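You operate a simulated robot arm through the tools that you are given. There is no shell and no other tool. Be economical: measure what you need, move in short steps, check, and stop when the job is done.

You run a simulated robot arm. Do the job below in one go: nothing can be reset, and whatever is moved stays where it is left.

## Task
Take the felt block and put it on the door end of the wooden table. Put the jar marked "Wax" from the top of the white counter on the white job card there and the jar marked "Cleaner" on the top of the wooden table. Take the white bottle on the near end of the white counter and put it away on the lower shelf of the wooden table. Close the right grey door. Take the glue bottle that says "Fast" from the top of the white table and put it on top of the white cards. Fetch the white round brush from the top of the white table and stand it on the door end of the wooden table. Take the roll on the top of the white table and put it away on the lower shelf of the wooden table. Do these in any order. Set down upright: felt block, jar, white bottle, glue bottle, round brush.
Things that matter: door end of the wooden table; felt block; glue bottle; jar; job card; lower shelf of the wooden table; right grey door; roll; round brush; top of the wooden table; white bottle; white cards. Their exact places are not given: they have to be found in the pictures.

It is judged by the outcome, as a careful person would: the job done as asked, and still so three seconds after it is handed in. It fails if anything else is knocked over, pushed out of place, dropped, spilled or broken.

## Robot
A 7-joint arm with a two-finger gripper on a trunk, on a base that drives. Base frame: it is fixed to the floor where the robot stands at the start and does not move with it; the origin is under the middle of the robot, x ahead of it, y to its left, z up. Units: mm, degrees, N and s.
With the tool pointing down near the work surface it reaches from about 300 to 740 mm from the robot's upright axis, wherever it stands. Its first joint turns from -166.0 to 166.0 degrees. Places, roughly: door end of the wooden table [700, 1000, 900]; felt block (6x4x4 cm) [500, -200, 900]; glue bottle [-1250, 500, 750]; jar [750, -750, 1000]; job card [750, -1000, 750]; lower shelf of the wooden table [800, 400, 300]; right grey door [300, -1100, 400]; roll (5x5x14 cm) [-1100, 900, 900]; round brush [-1000, 0, 750]; top of the wooden table [800, 400, 900]; white bottle (6x6x17 cm) [500, -900, 900]; white cards (15x12x14 cm) [-1200, -100, 900]. Payload 1.71 kg.
Tool frame: the origin (TCP) lies between the finger pads and is the grasp point; the fingertips stand 20 mm ahead of it; z points along the fingers, y is the line along which they close. The gripper opens to 96 mm. The gripper's body begins 113 mm behind the TCP.
Orientation is told as [roll, pitch, yaw] about the base's x, y, z axes, in that order, counted from this pose: with the fingers straight down and closing along the base's y, the tool's x points along the base's -x, its y along +y and its z along -z.

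## Interface
- The arm moves only by the tool move_arm. Its arguments are lists of equal length, an entry for each row: "angular": the turn, a rotation vector about the base's x, y, z in rad, a list of three; "xyz": the shift along the base's x, y, z in mm, a list of three; "gripper": the finger opening in mm, from 0 to 96. In form: {"angular": [[rx, ry, rz], ...], "xyz": [[tx, ty, tz], ...], "gripper": [gripper, ...]}. A call has 1 to 12 rows; each row is the pose to reach, as a shift and turn from the pose commanded when the call began. Each row takes 0.2 s and may step no farther than 50 mm and 8.6 degrees from the row before; otherwise, or with a gripper value out of range, the whole call is refused. A pose out of reach is approached as far as the arm can. The call stops where the force on the tool passes 40 N (or 10 N more than at its start, if that is more) or the arm is blocked; 0.2 s more then pass. The fingers move at their own pace (about 153 mm/s each) and stop on an object; they squeeze with about 33 N. The grip force told is the motor's: it shows also when the fingers shut on nothing. Time passes only in rows, and 0.2 s behind the last, so rows that repeat a pose let the fingers close. The reply holds the time, the measured pose of the TCP, the force on the tool along the base axes, the opening and the grip force, in the units named above and with some noise, with the torque about the TCP (base axes, N m) and any sound that the robot's microphone picked up, and new pictures: "show" is both (left out), scene, wrist or none.
- Cameras (640 x 400 px; columns grow to the right, rows downward): "scene" is now at [-16, 99, 1671.1]; the picture's right is [-0.96, -0.28, 0.02], its down [-0.26, 0.90, -0.36] and it looks along [0.08, -0.35, -0.93] (base axes); focal length 214 px, centre (320, 200). "wrist" rides on the gripper at [66, 14, -145] in the tool frame; the picture's right is [-0.21, 0.98, 0.00], its down [-0.88, -0.18, -0.44] and it looks along [-0.43, -0.09, 0.90] (tool axes); focal length 275 px, centre (320, 200).
- slide_trunk(by): slides the trunk up (or, below 0, down) by that many mm; the arm and the scene camera ride with it, the base frame stays. It gives what a move gives, with no picture.
- base_move(legs): drives the robot by 1 to 6 legs, each [ahead, turn to the left] in mm and degrees, along the robot's own axes; the way and the turn of a leg run together, so that a leg with both is an arc; at most 1500 mm and 180 degrees a leg. The arm and the cameras ride along, it lands a little off, and it stops where it bumps. It gives what a move gives, and a new picture of the scene camera.
- head_to(pan, tilt): turns the head with the scene camera to pan (to the left, within 155 degrees either way) and tilt (down, from -29 to 69), counted from straight ahead of the robot. It gives what a move gives, and a new picture of the scene camera.
- measure_at(camera, pixels): for up to 12 pixels [column, row] of the newest picture of that camera ("zoom" is the newest enlarged one), the place [x, y, z] in the base frame of the surface seen there, good to about 2 mm. The clock stands still meanwhile.
- inspect(camera, box): a new picture of the part [left, top, right, bottom] of that camera's present view, enlarged. The clock stands still meanwhile.
- finish_job(): hands the job in; it is judged then, once.

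Go step by step. Measure first, check grasps and placings, and put right what went wrong. The budget is 145 turns and 260 pictures, counting those below and the enlarged ones. Unless the task says otherwise, let go and move clear before handing in, and close with one line.

The tools are called after "Call:" as a command line: name --argument value ..., lists and objects as JSON in quotes. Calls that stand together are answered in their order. move_arm: Moves the arm, as the interface text tells. Its arguments: {"type":"object","properties":{"angular":{"type":"array","items":{"type":"array","items":{"type":"number"}}},"xyz":{"type":"array","items":{"type":"array","items":{"type":"number"}}},"gripper":{"type":"array","items":{"type":"number"}},"show":{"type":"string","enum":["both","scene","wrist","none"]}},"required":["angular","xyz","gripper"]} The other tools are called the same way: slide_trunk (by) slides the trunk up or down; base_move (legs) drives the base; head_to (pan, tilt) turns the head that bears the scene camera; measure_at (camera, pixels) gives the place of the surface under pixels of a picture; inspect (camera, box) takes an enlarged picture of a part of a camera's view; finish_job () hands the job in.

At the start:

```text
t: 0.0
ee_pos: [226.0, -279.7, 1204.6]
tool_rot: [0.0, 0.0, 0.0]
ft_force: [-1.1, 0.6, -0.3]
moment: [0.0, 0.0, 0.01]
grip_width: 96.0
gripper_force: 0.1
trunk travel left (down, up): [-300.0, 86.0]
robot x, y, heading: [4.4, -0.8, -0.0]
head pan, tilt: [-74.0, 68.8]
```

scene: 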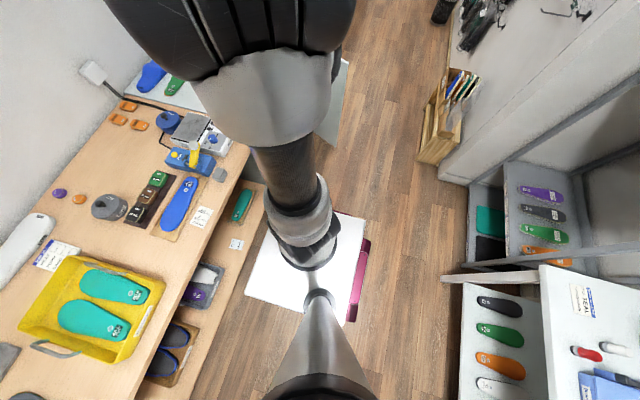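
wrist: 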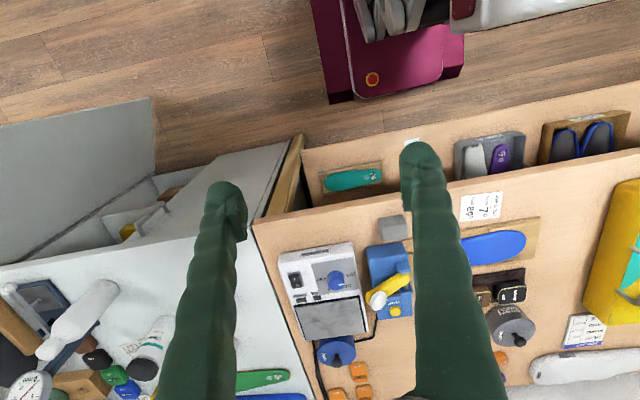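

The first pictures show the wooden table and the white counter's edge. I'll look round with the head to find everything.

Call:
head_to --pan -45 --tilt 40

Call:
head_to --pan 40 --tilt 40

Call:
head_to --pan 150 --tilt 40

Call:
head_to --pan -150 --tilt 40

Call:
head_to --pan -95 --tilt 35

```text
t: 0.9
ee_pos: [207.9, -278.9, 1208.4]
tool_rot: [0.0, -1.0, 0.0]
ft_force: [-0.6, -0.1, -0.3]
moment: [-0.03, -0.02, -0.01]
grip_width: 96.1
gripper_force: 0.1
trunk travel left (down, up): [-300.0, 86.0]
robot x, y, heading: [0.7, -0.6, 0.2]
head pan, tilt: [-45.0, 40.0]
```

scene: 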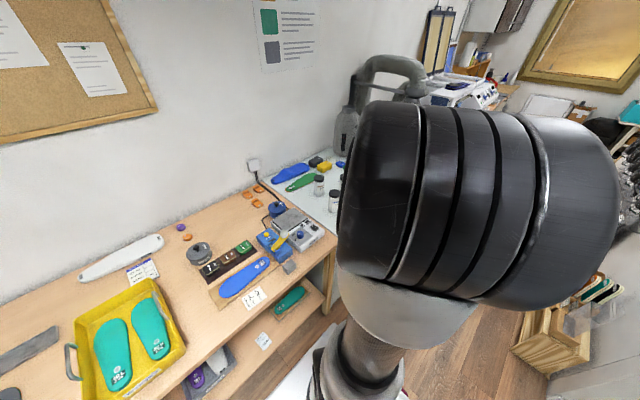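

```text
t: 2.5
ee_pos: [206.9, -279.7, 1207.3]
tool_rot: [0.0, -0.8, 0.0]
ft_force: [-0.7, 1.2, 0.1]
moment: [0.01, 0.02, -0.02]
grip_width: 96.0
gripper_force: 0.1
trunk travel left (down, up): [-300.0, 86.0]
robot x, y, heading: [-1.4, -0.5, 0.3]
head pan, tilt: [40.0, 40.0]
```

scene: 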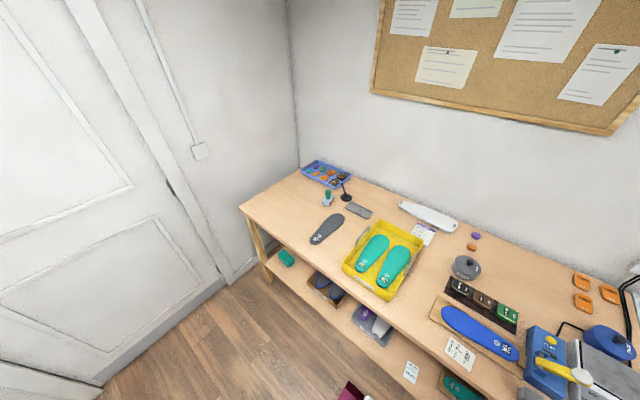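

```text
t: 4.4
ee_pos: [208.1, -279.1, 1208.7]
tool_rot: [0.0, -0.9, 0.0]
ft_force: [0.5, 0.3, 0.8]
moment: [0.01, 0.03, 0.01]
grip_width: 96.0
gripper_force: 0.1
trunk travel left (down, up): [-300.0, 86.0]
robot x, y, heading: [-0.2, -3.8, 0.1]
head pan, tilt: [150.0, 40.0]
```

scene: 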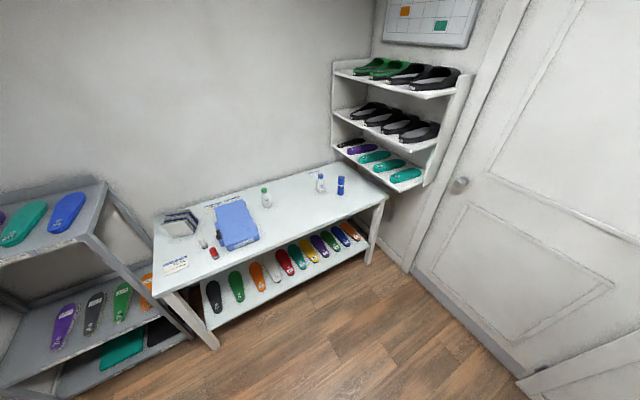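

```text
t: 8.5
ee_pos: [208.6, -279.6, 1206.0]
tool_rot: [0.0, -0.9, 0.1]
ft_force: [0.9, 1.4, -0.3]
moment: [0.0, -0.01, 0.01]
grip_width: 95.9
gripper_force: 0.2
trunk travel left (down, up): [-300.0, 86.0]
robot x, y, heading: [-4.5, 4.1, -0.0]
head pan, tilt: [-150.0, 40.0]
```

scene: 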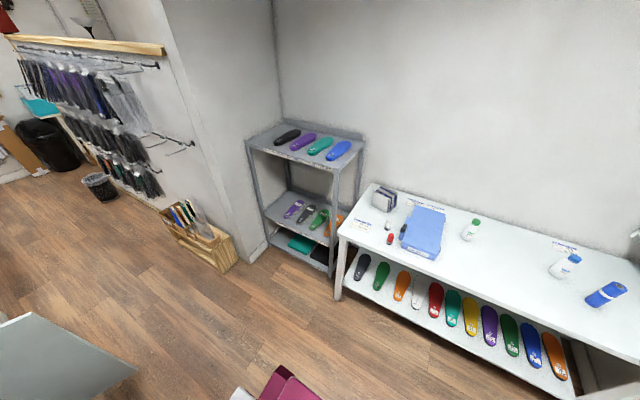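

```text
t: 9.7
ee_pos: [208.6, -278.7, 1208.2]
tool_rot: [0.0, -0.9, 0.0]
ft_force: [-0.2, -0.6, 0.6]
moment: [-0.02, -0.01, -0.01]
grip_width: 95.8
gripper_force: 0.1
trunk travel left (down, up): [-300.0, 86.0]
robot x, y, heading: [-1.1, 1.3, -0.1]
head pan, tilt: [-95.0, 35.0]
```

scene: 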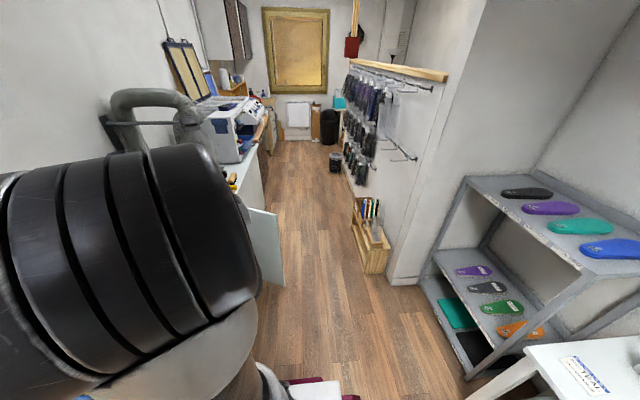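

I need closer looks. First the white table behind me, from the pan -150 view (pixels 340-640, 180-330).

Call:
head_to --pan -153 --tilt 40

Call:
inspect --camera "scene" --box '[310, 160, 470, 260]'

Call:
inspect --camera "scene" --box '[430, 190, 640, 320]'

Call:
measure_at --camera "scene" --pixels '[[410, 230], [370, 197], [455, 228], [545, 265], [590, 293], [400, 250]]'

Call:
inspect --camera "wrist" --box '[0, 200, 320, 400]'

Call:
inspect --camera "wrist" --box '[240, 130, 560, 400]'

```text
t: 11.0
ee_pos: [207.8, -279.5, 1206.9]
tool_rot: [-0.1, -1.0, 0.0]
ft_force: [0.1, -0.7, -0.1]
moment: [-0.05, -0.02, -0.01]
grip_width: 96.1
gripper_force: 0.0
trunk travel left (down, up): [-300.0, 86.0]
robot x, y, heading: [-1.8, -2.8, -0.0]
head pan, tilt: [-153.0, 40.0]
```

scene: 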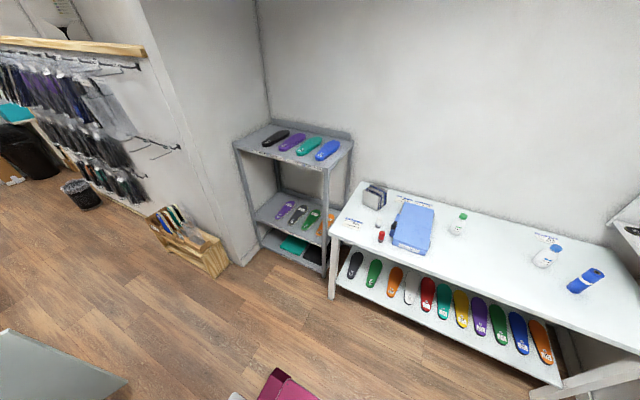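

```text
4.00 times, centred on (390, 210) of scene
```

zoom: 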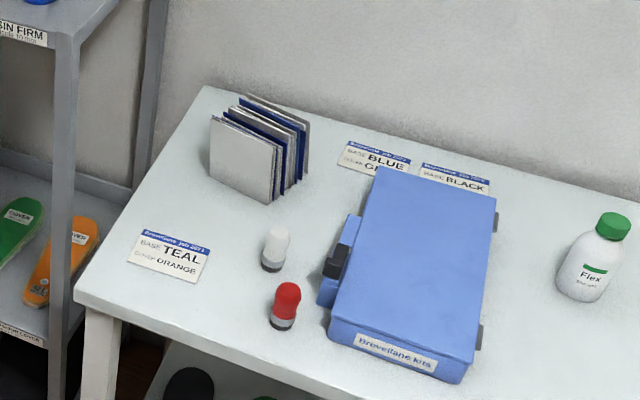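

```text
3.05 times, centred on (535, 255) of scene
```

zoom: 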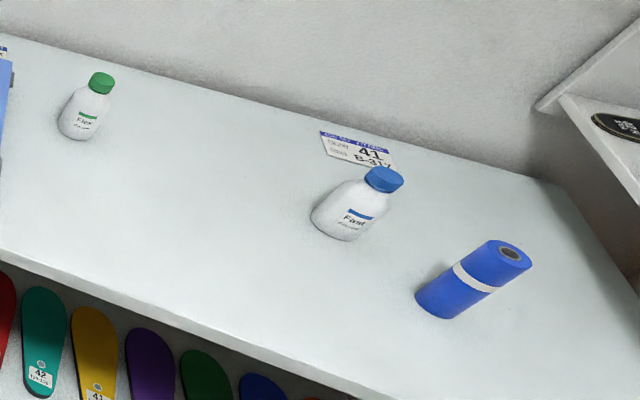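

```text
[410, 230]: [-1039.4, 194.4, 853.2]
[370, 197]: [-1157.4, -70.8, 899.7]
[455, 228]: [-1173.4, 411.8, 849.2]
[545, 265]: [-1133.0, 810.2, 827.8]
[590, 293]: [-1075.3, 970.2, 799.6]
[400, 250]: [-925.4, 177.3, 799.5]
```

```text
2.00 times, centred on (160, 300) of wrist
```

zoom: 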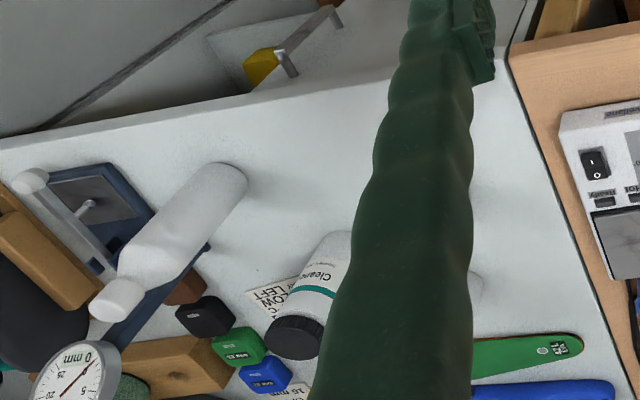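

```text
1.48 times, centred on (400, 265) of wrist
```

zoom: 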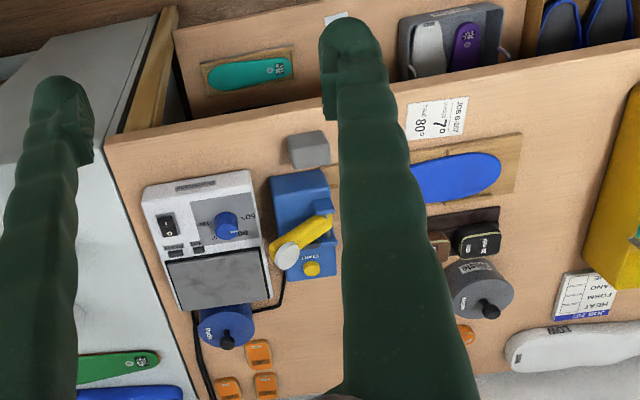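

Fast glue is at about (-1133,810), the roll at (-1075,970), standing white/navy cards at (-1157,-70). Now measure things in the wrist view: felt block candidate (393,228), white bottle, Cleaner jar, door, table edges.

Call:
measure_at --camera "wrist" --pixels '[[393, 228], [110, 292], [60, 345], [160, 345], [148, 370], [450, 225], [480, 207], [350, 180], [270, 200], [70, 260], [90, 170], [420, 145]]'

Call:
head_to --pan -60 --tilt 60

```text
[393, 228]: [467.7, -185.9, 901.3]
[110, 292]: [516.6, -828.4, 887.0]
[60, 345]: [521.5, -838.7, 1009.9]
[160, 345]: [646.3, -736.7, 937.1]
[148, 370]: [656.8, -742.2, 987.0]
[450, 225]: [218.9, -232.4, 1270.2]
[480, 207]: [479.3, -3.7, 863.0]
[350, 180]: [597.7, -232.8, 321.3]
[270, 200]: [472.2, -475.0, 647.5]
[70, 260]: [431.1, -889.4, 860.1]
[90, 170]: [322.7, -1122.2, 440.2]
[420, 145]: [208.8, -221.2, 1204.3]
```

```text
t: 12.7
ee_pos: [208.2, -278.7, 1205.9]
tool_rot: [0.0, -1.0, -0.1]
ft_force: [-1.4, 0.2, 0.0]
moment: [0.0, 0.01, -0.05]
grip_width: 95.5
gripper_force: 0.1
trunk travel left (down, up): [-300.0, 86.0]
robot x, y, heading: [-0.5, -2.0, -0.0]
head pan, tilt: [-60.0, 60.0]
```

scene: 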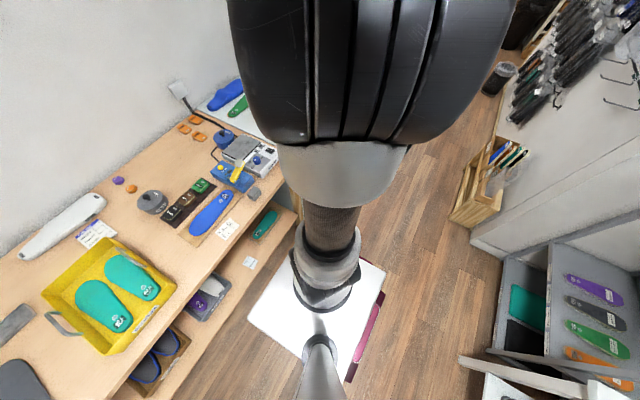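

Table top is z≈862, shelf z≈320. Measure shelf and table-edge points, and the door end region.

Call:
measure_at --camera "scene" --pixels '[[225, 230], [249, 262], [270, 200], [254, 192], [230, 260], [225, 305], [215, 330], [265, 240], [290, 215], [185, 262], [175, 300], [140, 330]]'

Call:
head_to --pan 60 --tilt 50

Call:
inspect --camera "scene" --box '[300, 100, 640, 320]'

```text
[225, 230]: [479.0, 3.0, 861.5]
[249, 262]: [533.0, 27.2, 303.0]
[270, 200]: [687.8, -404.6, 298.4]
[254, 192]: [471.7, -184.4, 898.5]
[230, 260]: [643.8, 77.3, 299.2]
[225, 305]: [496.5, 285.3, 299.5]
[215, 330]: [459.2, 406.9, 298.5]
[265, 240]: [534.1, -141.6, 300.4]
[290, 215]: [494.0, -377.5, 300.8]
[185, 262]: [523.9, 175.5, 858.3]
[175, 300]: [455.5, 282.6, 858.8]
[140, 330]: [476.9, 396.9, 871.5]
```

```text
t: 14.7
ee_pos: [208.7, -279.6, 1207.7]
tool_rot: [0.0, -0.8, 0.0]
ft_force: [-0.5, 0.3, -0.1]
moment: [0.0, 0.0, -0.01]
grip_width: 96.1
gripper_force: 0.0
trunk travel left (down, up): [-300.0, 86.0]
robot x, y, heading: [-1.6, -1.2, 0.0]
head pan, tilt: [60.0, 50.0]
```

scene: 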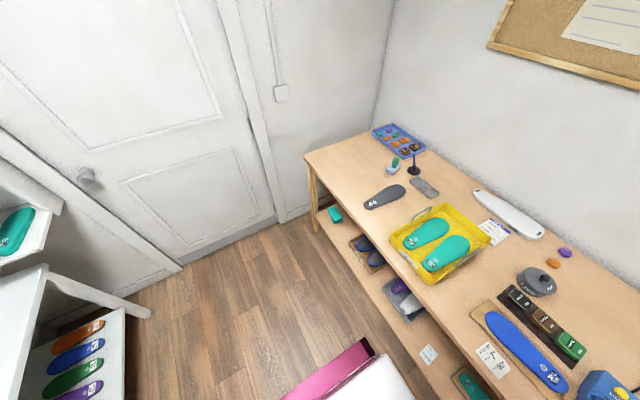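

```text
1.82 times, centred on (470, 210) of scene
```

zoom: 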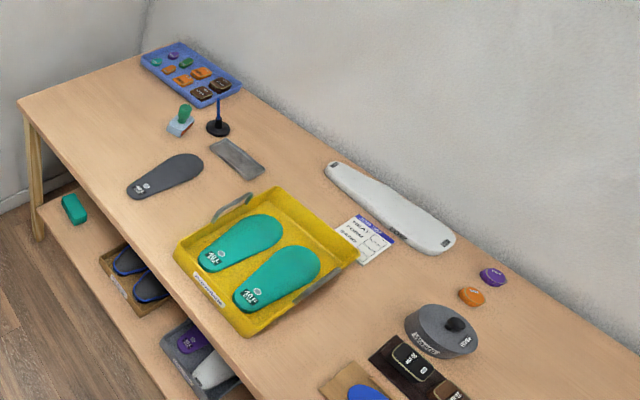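

Call:
measure_at --camera "scene" --pixels '[[310, 158], [340, 160], [345, 185], [375, 150], [340, 210], [325, 180], [385, 195], [369, 255], [395, 285], [400, 320], [430, 340], [430, 290]]'

Call:
inspect --camera "scene" --box '[300, 180, 480, 400]'

```text
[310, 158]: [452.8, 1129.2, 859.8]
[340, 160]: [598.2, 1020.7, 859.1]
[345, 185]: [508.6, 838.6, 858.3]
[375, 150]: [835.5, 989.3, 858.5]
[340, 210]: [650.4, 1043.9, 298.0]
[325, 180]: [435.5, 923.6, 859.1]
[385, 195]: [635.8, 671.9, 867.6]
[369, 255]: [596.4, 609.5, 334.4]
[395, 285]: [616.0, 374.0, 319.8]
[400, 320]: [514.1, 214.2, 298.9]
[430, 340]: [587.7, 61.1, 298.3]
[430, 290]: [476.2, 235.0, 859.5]
```

```text
1.82 times, centred on (390, 290) of scene
```

zoom: 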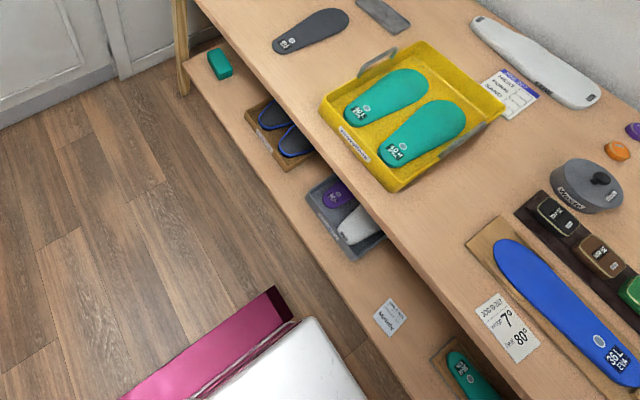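

Free shelf space exists around (520, 200..280). Now the felt block: zoom in the wrist view round (393,228) and measure its corners.

Call:
inspect --camera "wrist" --box '[360, 200, 440, 250]'

Call:
measure_at --camera "zoom" --pixels '[[180, 160], [330, 150], [330, 290], [210, 310], [150, 220], [180, 330], [260, 240]]'

Call:
head_to --pan -20 --tilt 65

```text
8.00 times, centred on (400, 225) of wrist
```

zoom: 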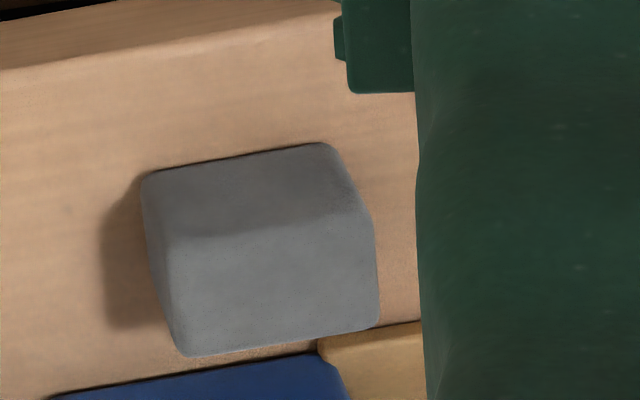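

```text
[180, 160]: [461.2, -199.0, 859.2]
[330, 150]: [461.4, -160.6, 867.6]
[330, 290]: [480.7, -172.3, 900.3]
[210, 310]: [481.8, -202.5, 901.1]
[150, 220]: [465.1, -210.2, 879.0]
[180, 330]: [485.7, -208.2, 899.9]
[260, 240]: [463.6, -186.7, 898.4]
```

```text
t: 16.2
ee_pos: [207.1, -280.4, 1208.7]
tool_rot: [-0.1, -1.0, 0.0]
ft_force: [0.3, 0.1, -0.1]
moment: [-0.06, -0.02, -0.01]
grip_width: 95.8
gripper_force: 0.0
trunk travel left (down, up): [-300.0, 86.0]
robot x, y, heading: [-1.2, 1.7, 0.1]
head pan, tilt: [-20.0, 65.0]
```

scene: 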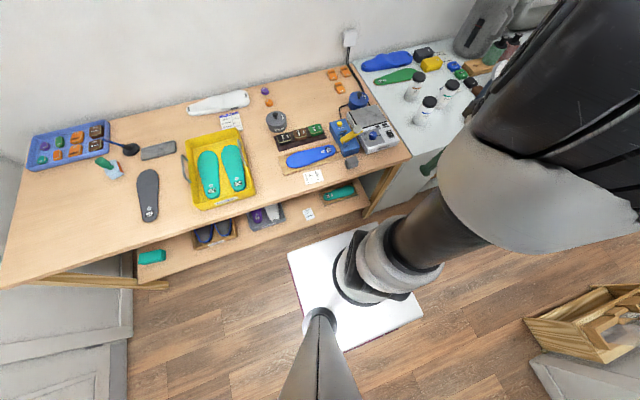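

The block is at about (477,-186), top 900, sides square with the axes. Move above it first.

Call:
move_arm --angular '[[0, 0, 0], [0, 0, 0], [0, 0, 0], [0, 0, 0], [0, 0, 0], [0, 0, 0], [0, 0, 0], [0, 0, 0], [0, 0, 0]]' --xyz '[[34, 12, -25], [67, 23, -50], [100, 35, -75], [134, 47, -100], [167, 58, -125], [200, 70, -150], [234, 82, -175], [267, 93, -200], [267, 93, -200]]' --gripper '[84, 84, 84, 84, 84, 84, 84, 84, 84]'

```text
t: 18.2
ee_pos: [474.7, -187.8, 1007.8]
tool_rot: [0.0, -0.9, 0.0]
ft_force: [-0.6, 0.2, 0.6]
moment: [0.0, -0.04, 0.01]
grip_width: 84.2
gripper_force: 0.1
trunk travel left (down, up): [-300.0, 86.0]
robot x, y, heading: [0.7, -1.9, 0.1]
head pan, tilt: [-20.0, 65.0]
```

scene: 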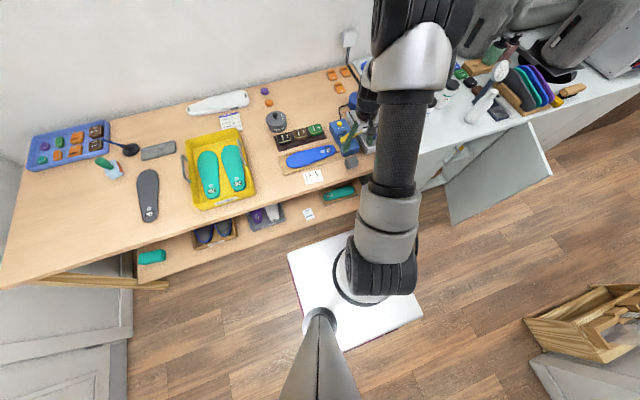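
wrist: 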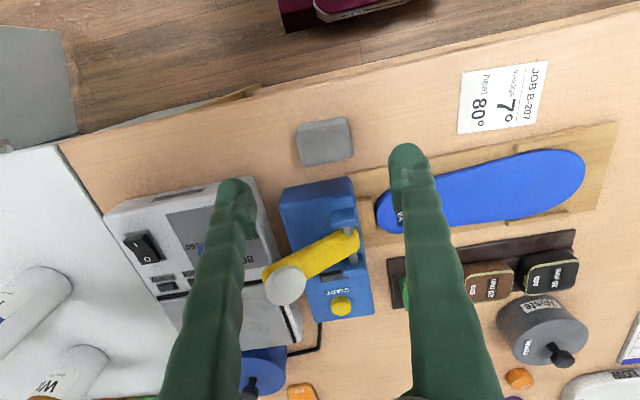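

Precise motion. Measure block edges again from this closer view (block at pixels 297-352,117-165).

Call:
measure_at --camera "wrist" --pixels '[[302, 130], [348, 122], [352, 155], [306, 162], [325, 140], [300, 188], [345, 181], [378, 195], [225, 190], [270, 200]]'

```text
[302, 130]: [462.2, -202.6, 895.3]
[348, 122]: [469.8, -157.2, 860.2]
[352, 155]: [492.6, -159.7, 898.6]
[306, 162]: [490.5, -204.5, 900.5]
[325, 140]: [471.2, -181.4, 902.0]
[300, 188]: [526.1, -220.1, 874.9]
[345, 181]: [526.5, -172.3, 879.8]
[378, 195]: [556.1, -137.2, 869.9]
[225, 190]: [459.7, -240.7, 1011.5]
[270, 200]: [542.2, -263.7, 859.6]
```

Call:
move_arm --angular '[[0, 0, 0], [0, 0, 0], [0, 0, 0], [0, 0, 0], [0, 0, 0], [0, 0, 0]]' --xyz '[[3, 6, -40], [3, 6, -80], [3, 6, -120], [3, 6, -120], [3, 6, -120], [3, 6, -120]]' --gripper '[84, 84, 84, 20, 20, 20]' --show "wrist"

```text
t: 19.6
ee_pos: [478.2, -180.9, 887.5]
tool_rot: [0.0, -0.8, 0.0]
ft_force: [-0.1, 0.4, -0.2]
moment: [0.0, 0.03, 0.01]
grip_width: 51.5
gripper_force: 33.2
trunk travel left (down, up): [-300.0, 86.0]
robot x, y, heading: [2.1, -1.7, -0.2]
head pan, tilt: [-20.0, 65.0]
```

wrist: 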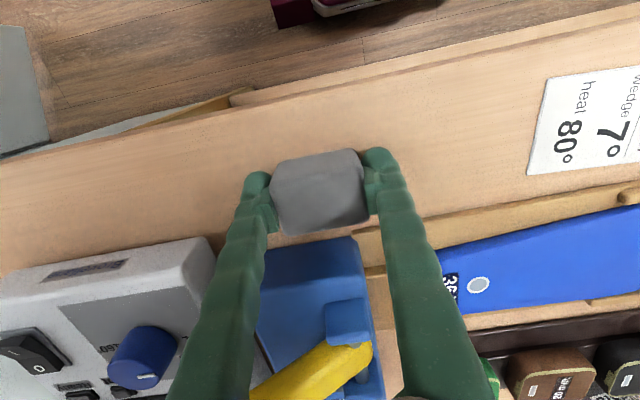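

Block gripped (51 mm). Lift and draw in, then drive back toward the door end.

Call:
move_arm --angular '[[0, 0, 0], [0, 0, 0], [0, 0, 0], [0, 0, 0], [0, 0, 0], [0, 0, 0], [0, 0, 0], [0, 0, 0]]' --xyz '[[0, 0, 45], [0, 0, 90], [0, 0, 135], [0, 0, 180], [-40, 0, 210], [-80, 0, 220], [-120, 0, 220], [-120, 0, 220]]' --gripper '[20, 20, 20, 20, 20, 20, 20, 20]' --show "wrist"

Call:
base_move --legs '[[0, -90], [-800, 0], [0, 90]]'

```text
t: 21.4
ee_pos: [357.3, -179.5, 1106.0]
tool_rot: [0.0, -0.8, -0.1]
ft_force: [0.4, 0.0, 0.0]
moment: [0.01, 0.02, 0.02]
grip_width: 51.4
gripper_force: 33.2
trunk travel left (down, up): [-300.0, 86.0]
robot x, y, heading: [1.0, 4.6, -0.2]
head pan, tilt: [-20.0, 65.0]
```

wrist: 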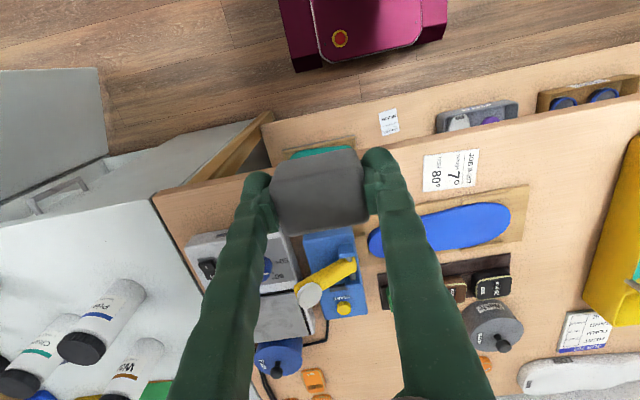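

```text
t: 35.0
ee_pos: [336.1, 624.0, 1107.1]
tool_rot: [0.1, -0.8, -0.3]
ft_force: [-0.5, 0.8, 0.4]
moment: [0.01, -0.02, 0.01]
grip_width: 51.3
gripper_force: 32.9
trunk travel left (down, up): [-300.0, 86.0]
robot x, y, heading: [-21.8, 802.3, -0.4]
head pan, tilt: [-20.0, 65.0]
```

scene: 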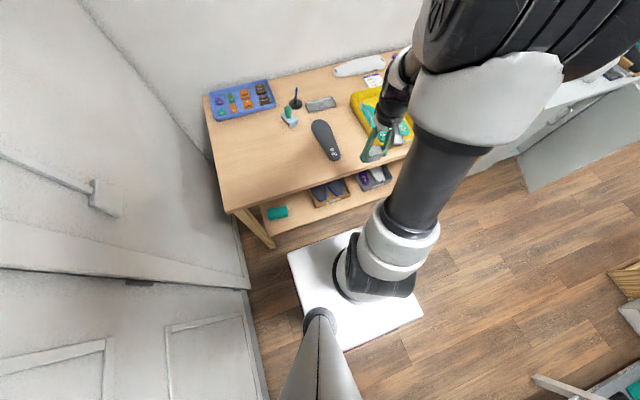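

At the door end, robot (−22,802). Swing the block over (560,1040).

Call:
move_arm --angular '[[0, 0, 0], [0, 0, 0], [0, 0, 0], [0, 0, 0], [0, 0, 0], [0, 0, 0], [0, 0, 0], [0, 0, 0], [0, 0, 0], [0, 0, 0], [0, 0, 0], [0, 0, 0]]' --xyz '[[22, 42, 0], [45, 83, 0], [67, 125, 0], [90, 166, 0], [112, 208, 0], [134, 250, 0], [157, 291, 0], [179, 333, 0], [202, 374, 0], [224, 416, 0], [224, 416, -45], [224, 416, -90]]' --gripper '[20, 20, 20, 20, 20, 20, 20, 20, 20, 20, 20, 20]'

```text
t: 37.6
ee_pos: [545.0, 1041.2, 1021.7]
tool_rot: [0.0, -1.7, -0.3]
ft_force: [0.9, 1.0, -1.0]
moment: [-0.03, 0.05, -0.02]
grip_width: 51.5
gripper_force: 32.9
trunk travel left (down, up): [-300.0, 86.0]
robot x, y, heading: [-18.2, 801.5, -0.4]
head pan, tilt: [-20.0, 65.0]
```

scene: 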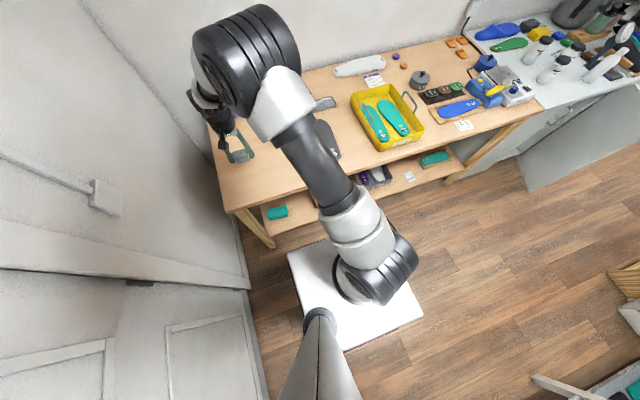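
wrist: 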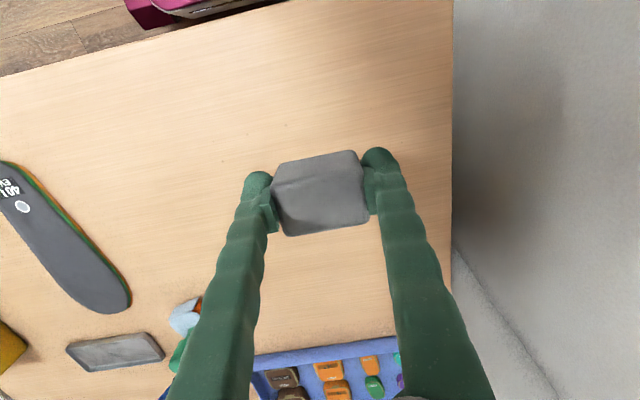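

Call:
move_arm --angular '[[0, 0, 0], [0, 0, 0], [0, 0, 0], [0, 0, 0]]' --xyz '[[0, 0, -40], [0, 0, -80], [0, 0, -120], [0, 0, -129]]' --gripper '[20, 20, 20, 20]' --show "wrist"

```text
t: 38.6
ee_pos: [542.2, 1040.2, 891.1]
tool_rot: [-0.1, -1.8, -0.3]
ft_force: [-0.6, 0.2, -0.2]
moment: [-0.04, 0.02, 0.03]
grip_width: 51.0
gripper_force: 33.1
trunk travel left (down, up): [-300.0, 86.0]
robot x, y, heading: [-17.4, 799.8, -0.3]
head pan, tilt: [-20.0, 65.0]
```

wrist: 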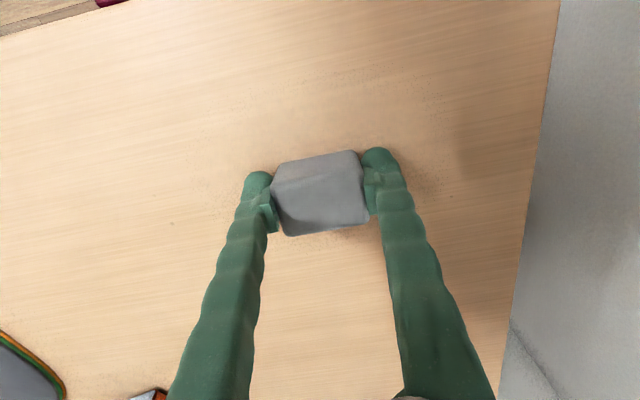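

Call:
move_arm --angular '[[0, 0, 0], [0, 0, 0], [0, 0, 0], [0, 0, 0], [0, 0, 0], [0, 0, 0], [0, 0, 0], [0, 0, 0], [0, 0, 0], [-0.0, 0, 0]]' --xyz '[[0, 0, -3], [0, 0, -3], [0, 0, -3], [0, 0, 40], [0, 0, 80], [0, 0, 120], [0, 0, 170], [-30, 0, 210], [-65, 0, 240], [-100, 0, 270]]' --gripper '[20, 84, 84, 84, 84, 84, 84, 84, 84, 84]'

```text
t: 40.8
ee_pos: [442.2, 1040.0, 1165.5]
tool_rot: [0.0, -1.8, -0.3]
ft_force: [-0.7, -0.3, 0.1]
moment: [-0.02, -0.04, -0.01]
grip_width: 84.0
gripper_force: 0.0
trunk travel left (down, up): [-300.0, 86.0]
robot x, y, heading: [-20.3, 803.6, -0.4]
head pan, tilt: [-20.0, 65.0]
```

scene: 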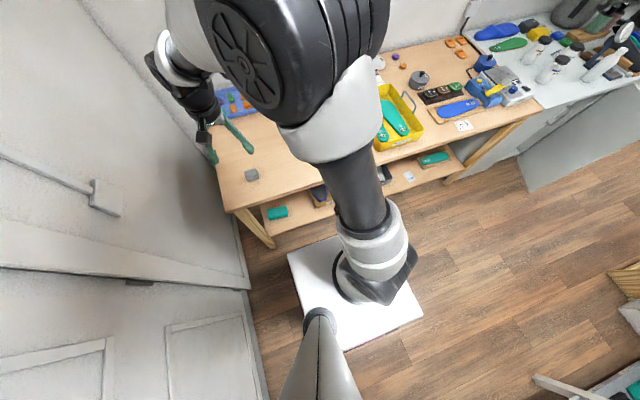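
wrist: 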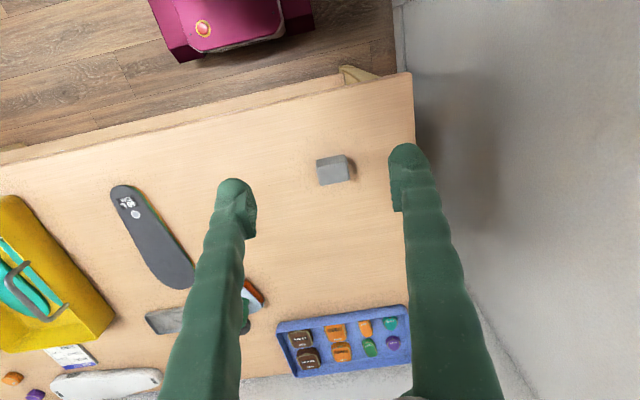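

Block stands well. Turn right 180 and approach the white table.

Call:
base_move --legs '[[0, -180], [400, 0]]'

Call:
head_to --pan -10 --tilt 50

```text
t: 52.3
ee_pos: [-889.6, 578.0, 1163.3]
tool_rot: [-0.1, -1.7, 178.9]
ft_force: [0.2, -0.1, 0.3]
moment: [0.03, -0.02, 0.01]
grip_width: 84.1
gripper_force: 0.1
trunk travel left (down, up): [-300.0, 86.0]
robot x, y, heading: [-420.8, 809.8, 178.9]
head pan, tilt: [-20.0, 65.0]
```

scene: 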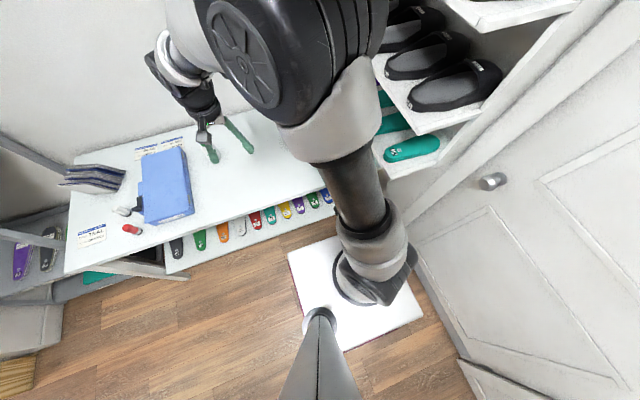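

```text
t: 53.1
ee_pos: [-871.8, 578.5, 1171.4]
tool_rot: [0.1, -2.6, 178.7]
ft_force: [0.2, 0.4, 0.5]
moment: [-0.02, 0.04, -0.01]
grip_width: 83.8
gripper_force: 0.1
trunk travel left (down, up): [-300.0, 86.0]
robot x, y, heading: [-420.3, 811.5, 179.0]
head pan, tilt: [-10.0, 50.0]
```

scene: 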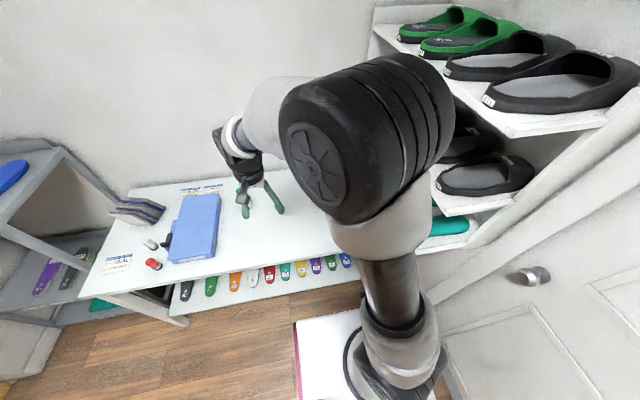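

The arm hides the glue and roll in the scene view. Use the wrist camera.

Call:
move_arm --angular '[[0, 0, 0], [0, 0, 0], [0, 0, 0], [0, 0, 0]]' --xyz '[[-15, 45, 0], [-30, 90, 0], [-45, 135, 0], [-45, 135, 0]]' --gripper '[84, 84, 84, 84]'

```text
t: 54.1
ee_pos: [-919.2, 709.8, 1174.0]
tool_rot: [0.0, -2.6, 178.9]
ft_force: [0.3, -0.5, -0.2]
moment: [0.03, 0.01, -0.01]
grip_width: 84.0
gripper_force: 0.0
trunk travel left (down, up): [-300.0, 86.0]
robot x, y, heading: [-421.1, 810.5, 179.1]
head pan, tilt: [-10.0, 50.0]
```

scene: 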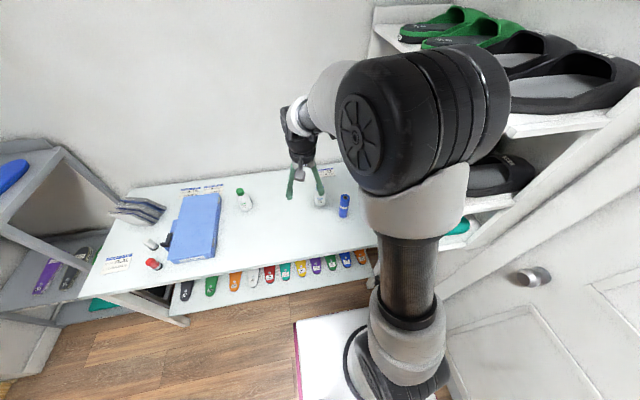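
wrist: 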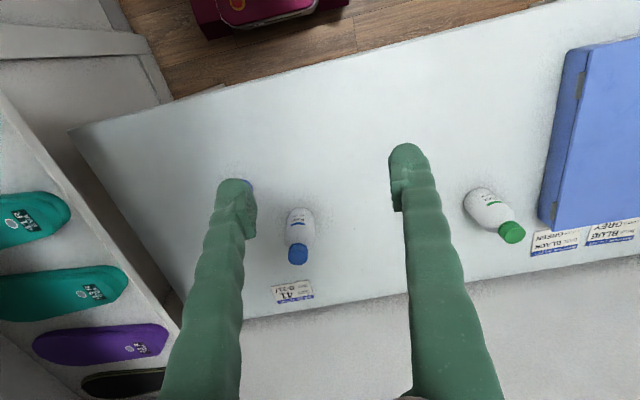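

Call:
measure_at --camera "wrist" --pixels '[[300, 240], [298, 258], [300, 215], [312, 235], [288, 235], [340, 180], [80, 130], [245, 183], [150, 290], [350, 300], [500, 235]]'

Call:
inspect --camera "scene" --box '[270, 150, 390, 230]'

Call:
measure_at --camera "scene" --pixels '[[321, 200], [345, 197], [344, 212], [250, 210], [480, 205], [462, 230]]'

```text
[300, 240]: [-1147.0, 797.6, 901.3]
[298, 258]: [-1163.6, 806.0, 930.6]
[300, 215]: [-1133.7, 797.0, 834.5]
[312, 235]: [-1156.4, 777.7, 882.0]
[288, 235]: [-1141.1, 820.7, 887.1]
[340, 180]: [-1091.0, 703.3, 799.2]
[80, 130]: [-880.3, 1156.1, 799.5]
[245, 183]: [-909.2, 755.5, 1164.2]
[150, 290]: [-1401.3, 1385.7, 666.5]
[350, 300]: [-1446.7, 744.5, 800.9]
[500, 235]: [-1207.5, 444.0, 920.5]
```

```text
5.00 times, centred on (330, 190) of scene
```

zoom: 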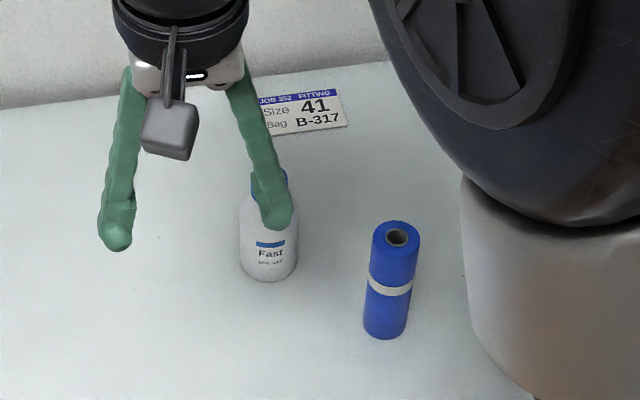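

```text
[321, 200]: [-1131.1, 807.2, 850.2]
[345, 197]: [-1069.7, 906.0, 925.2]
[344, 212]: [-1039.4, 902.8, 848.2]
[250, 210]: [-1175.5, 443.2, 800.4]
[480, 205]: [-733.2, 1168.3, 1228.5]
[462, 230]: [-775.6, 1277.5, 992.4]
```

Call:
measure_at --camera "wrist" --pixels '[[280, 5], [270, 32], [345, 3], [300, 20], [225, 30]]'

Call:
measure_at --camera "scene" --pixels '[[310, 340], [345, 315], [140, 195], [125, 212], [150, 245], [155, 265], [180, 255], [160, 215]]'

Call:
inspect --camera "scene" --box '[80, 170, 260, 290]'

```text
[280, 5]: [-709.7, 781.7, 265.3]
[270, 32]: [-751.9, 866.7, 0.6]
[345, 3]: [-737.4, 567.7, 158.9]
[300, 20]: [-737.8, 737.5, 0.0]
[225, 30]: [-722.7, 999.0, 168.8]
```

```text
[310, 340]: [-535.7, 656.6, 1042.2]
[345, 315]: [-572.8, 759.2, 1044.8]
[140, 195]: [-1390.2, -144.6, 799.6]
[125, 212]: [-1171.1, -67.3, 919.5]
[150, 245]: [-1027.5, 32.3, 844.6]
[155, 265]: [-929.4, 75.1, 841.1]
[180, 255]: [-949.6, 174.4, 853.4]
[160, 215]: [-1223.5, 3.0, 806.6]
```

```text
3.33 times, centred on (170, 230) of scene
```

zoom: 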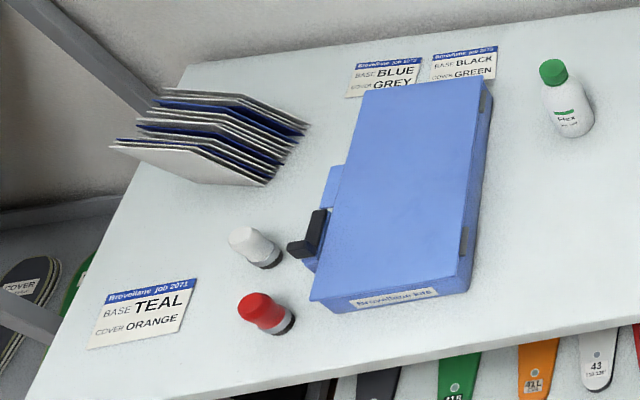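

Base reaches 300 mm ahead of the axis, so I can advance 110 mm. Then look at the glue more closely.

Call:
base_move --legs '[[110, 0]]'

Call:
move_arm --angular '[[0, 0, 0], [0, 0, 0], [0, 0, 0], [0, 0, 0], [0, 0, 0]]' --xyz '[[-20, 25, -20], [-40, 50, -40], [-60, 75, -70], [-80, 93, -100], [-80, 93, -100]]' --gripper '[84, 84, 84, 84, 84]'

```text
t: 55.3
ee_pos: [-998.0, 711.2, 1187.9]
tool_rot: [0.0, -4.3, 178.8]
ft_force: [1.5, -0.2, 1.8]
moment: [0.0, 0.2, -0.01]
grip_width: 84.3
gripper_force: 0.1
trunk travel left (down, up): [-300.0, 86.0]
robot x, y, heading: [-530.9, 816.0, 178.9]
head pan, tilt: [-10.0, 50.0]
```

scene: 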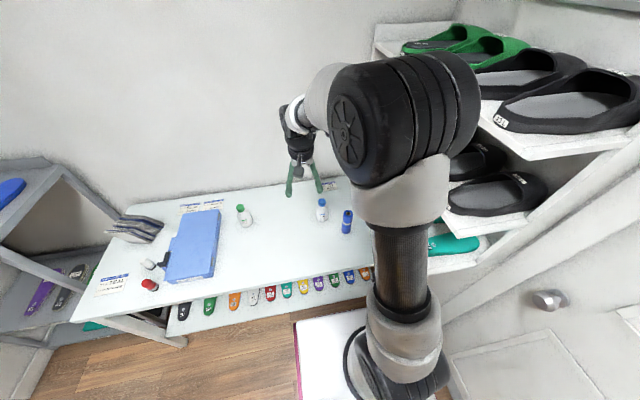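

```text
t: 56.5
ee_pos: [-1126.5, 806.4, 1062.6]
tool_rot: [0.0, -1.7, 178.8]
ft_force: [0.1, -0.4, -1.1]
moment: [0.02, -0.08, -0.01]
grip_width: 84.2
gripper_force: 0.0
trunk travel left (down, up): [-300.0, 86.0]
robot x, y, heading: [-531.9, 815.9, 178.9]
head pan, tilt: [-10.0, 50.0]
```

scene: 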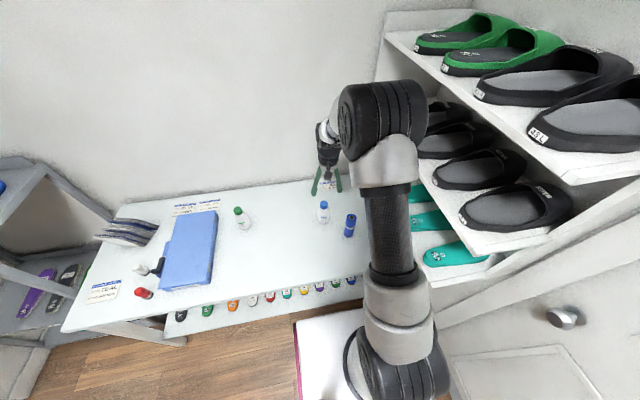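
wrist: 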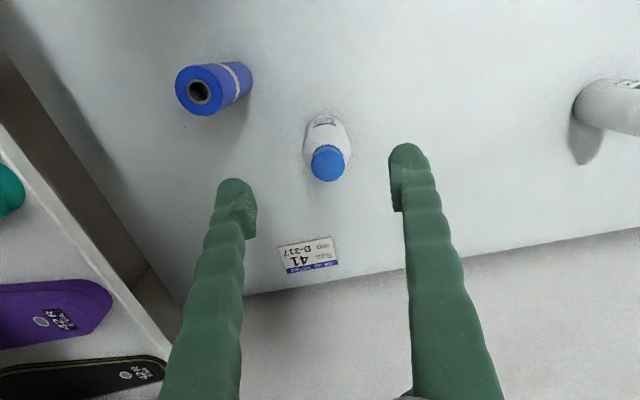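

Call:
measure_at --camera "wrist" --pixels '[[328, 162], [315, 163], [341, 163], [328, 178], [328, 125], [306, 140], [348, 140], [200, 92], [190, 75], [212, 108], [235, 80]]'

```text
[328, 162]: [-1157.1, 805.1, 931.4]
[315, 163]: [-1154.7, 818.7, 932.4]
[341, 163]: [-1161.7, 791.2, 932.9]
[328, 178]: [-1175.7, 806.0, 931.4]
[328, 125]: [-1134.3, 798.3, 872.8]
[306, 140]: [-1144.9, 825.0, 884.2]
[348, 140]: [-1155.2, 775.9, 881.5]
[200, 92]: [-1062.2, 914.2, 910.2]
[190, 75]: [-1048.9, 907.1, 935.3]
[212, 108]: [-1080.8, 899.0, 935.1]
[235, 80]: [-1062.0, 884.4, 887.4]
```

Bottle centre ≈(-1159,803), cap top 932, body ~52 mm wide. Descend to z 862 and grip.

Call:
move_arm --angular '[[0, 0, 0], [0, 0, 0], [0, 0, 0], [0, 0, 0], [0, 0, 0], [0, 0, 0], [0, 0, 0], [0, 0, 0]]' --xyz '[[-33, -3, -10], [-33, -3, -55], [-33, -3, -100], [-33, -3, -145], [-33, -3, -190], [-33, -3, -198], [-33, -3, -198], [-33, -3, -198]]' --gripper '[84, 84, 84, 84, 84, 84, 30, 30]' --show "wrist"

```text
t: 58.3
ee_pos: [-1141.3, 802.3, 876.4]
tool_rot: [0.0, -2.7, 178.8]
ft_force: [0.8, 0.2, 0.3]
moment: [0.03, 0.02, -0.01]
grip_width: 30.1
gripper_force: 0.1
trunk travel left (down, up): [-300.0, 86.0]
robot x, y, heading: [-530.5, 813.8, 179.0]
head pan, tilt: [-10.0, 50.0]
```

wrist: 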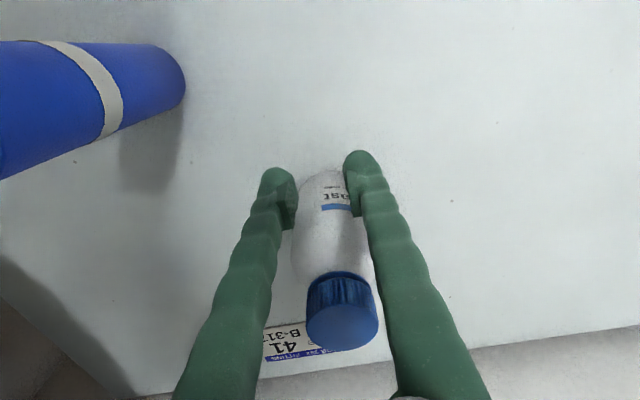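

The arm ended 18 mm short, so the fingers closed in front of the bottle. Open, back up and retry with corrections.

Call:
move_arm --angular '[[0, 0, 0], [0, 0, 0], [0, 0, 0], [0, 0, 0]]' --xyz '[[0, 0, 0], [0, 0, 0], [0, 0, 0], [0, 0, 0]]' --gripper '[84, 84, 84, 84]' --show "wrist"

Call:
measure_at --camera "wrist" --pixels '[[342, 325], [342, 290], [300, 245], [366, 250], [325, 175]]'

```text
t: 59.3
ee_pos: [-1142.0, 801.3, 875.7]
tool_rot: [0.0, -2.6, 178.8]
ft_force: [-0.2, 0.5, 0.8]
moment: [-0.02, -0.04, -0.01]
grip_width: 84.2
gripper_force: 0.0
trunk travel left (down, up): [-300.0, 86.0]
robot x, y, heading: [-530.4, 810.8, 178.8]
head pan, tilt: [-10.0, 50.0]
```

wrist: 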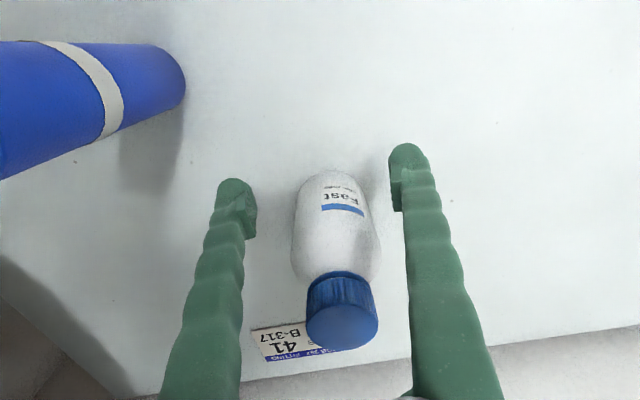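

```text
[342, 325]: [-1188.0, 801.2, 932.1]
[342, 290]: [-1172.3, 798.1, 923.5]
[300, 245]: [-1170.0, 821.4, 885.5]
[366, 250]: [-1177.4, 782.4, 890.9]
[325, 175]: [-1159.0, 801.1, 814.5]
```

The bottle slid back about 25 mm but stands; its centre is now ≈(-1185,800). Advance to it.

Call:
move_arm --angular '[[0, 0, 0], [0, 0, 0], [0, 0, 0], [0, 0, 0]]' --xyz '[[-15, -1, -8], [-30, -2, -14], [-43, -2, -14], [-43, -2, -14]]' --gripper '[84, 84, 84, 84]' --show "wrist"

```text
t: 60.3
ee_pos: [-1184.9, 798.7, 864.6]
tool_rot: [0.0, -2.6, 178.8]
ft_force: [0.0, 0.9, -0.4]
moment: [0.0, 0.01, -0.04]
grip_width: 84.0
gripper_force: 0.1
trunk travel left (down, up): [-300.0, 86.0]
robot x, y, heading: [-529.2, 813.7, 179.0]
head pan, tilt: [-10.0, 50.0]
```

wrist: 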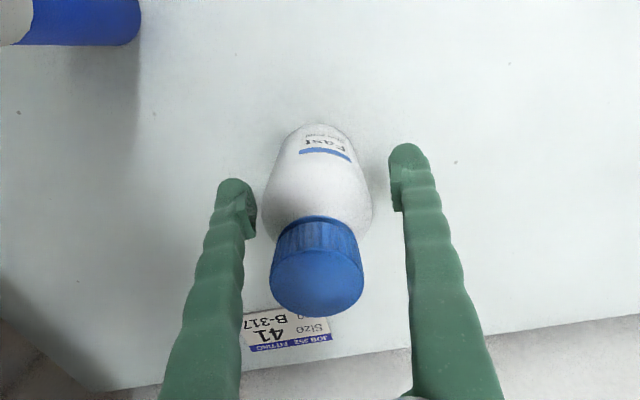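

Call:
move_arm --angular '[[0, 0, 0], [0, 0, 0], [0, 0, 0], [0, 0, 0]]' --xyz '[[0, 0, 0], [0, 0, 0], [0, 0, 0], [0, 0, 0]]' --gripper '[30, 30, 30, 30]' --show "wrist"

```text
t: 61.3
ee_pos: [-1185.7, 800.2, 862.9]
tool_rot: [-0.1, -2.6, 178.7]
ft_force: [-0.6, 2.0, 2.2]
moment: [0.23, 0.06, 0.0]
grip_width: 65.8
gripper_force: 32.5
trunk travel left (down, up): [-300.0, 86.0]
robot x, y, heading: [-530.4, 813.2, 178.8]
head pan, tilt: [-10.0, 50.0]
```

wrist: 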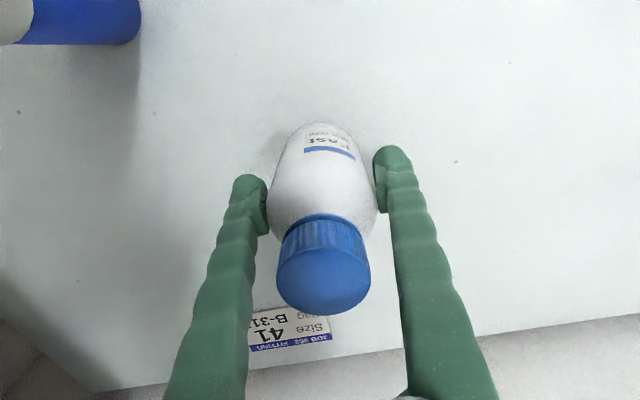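

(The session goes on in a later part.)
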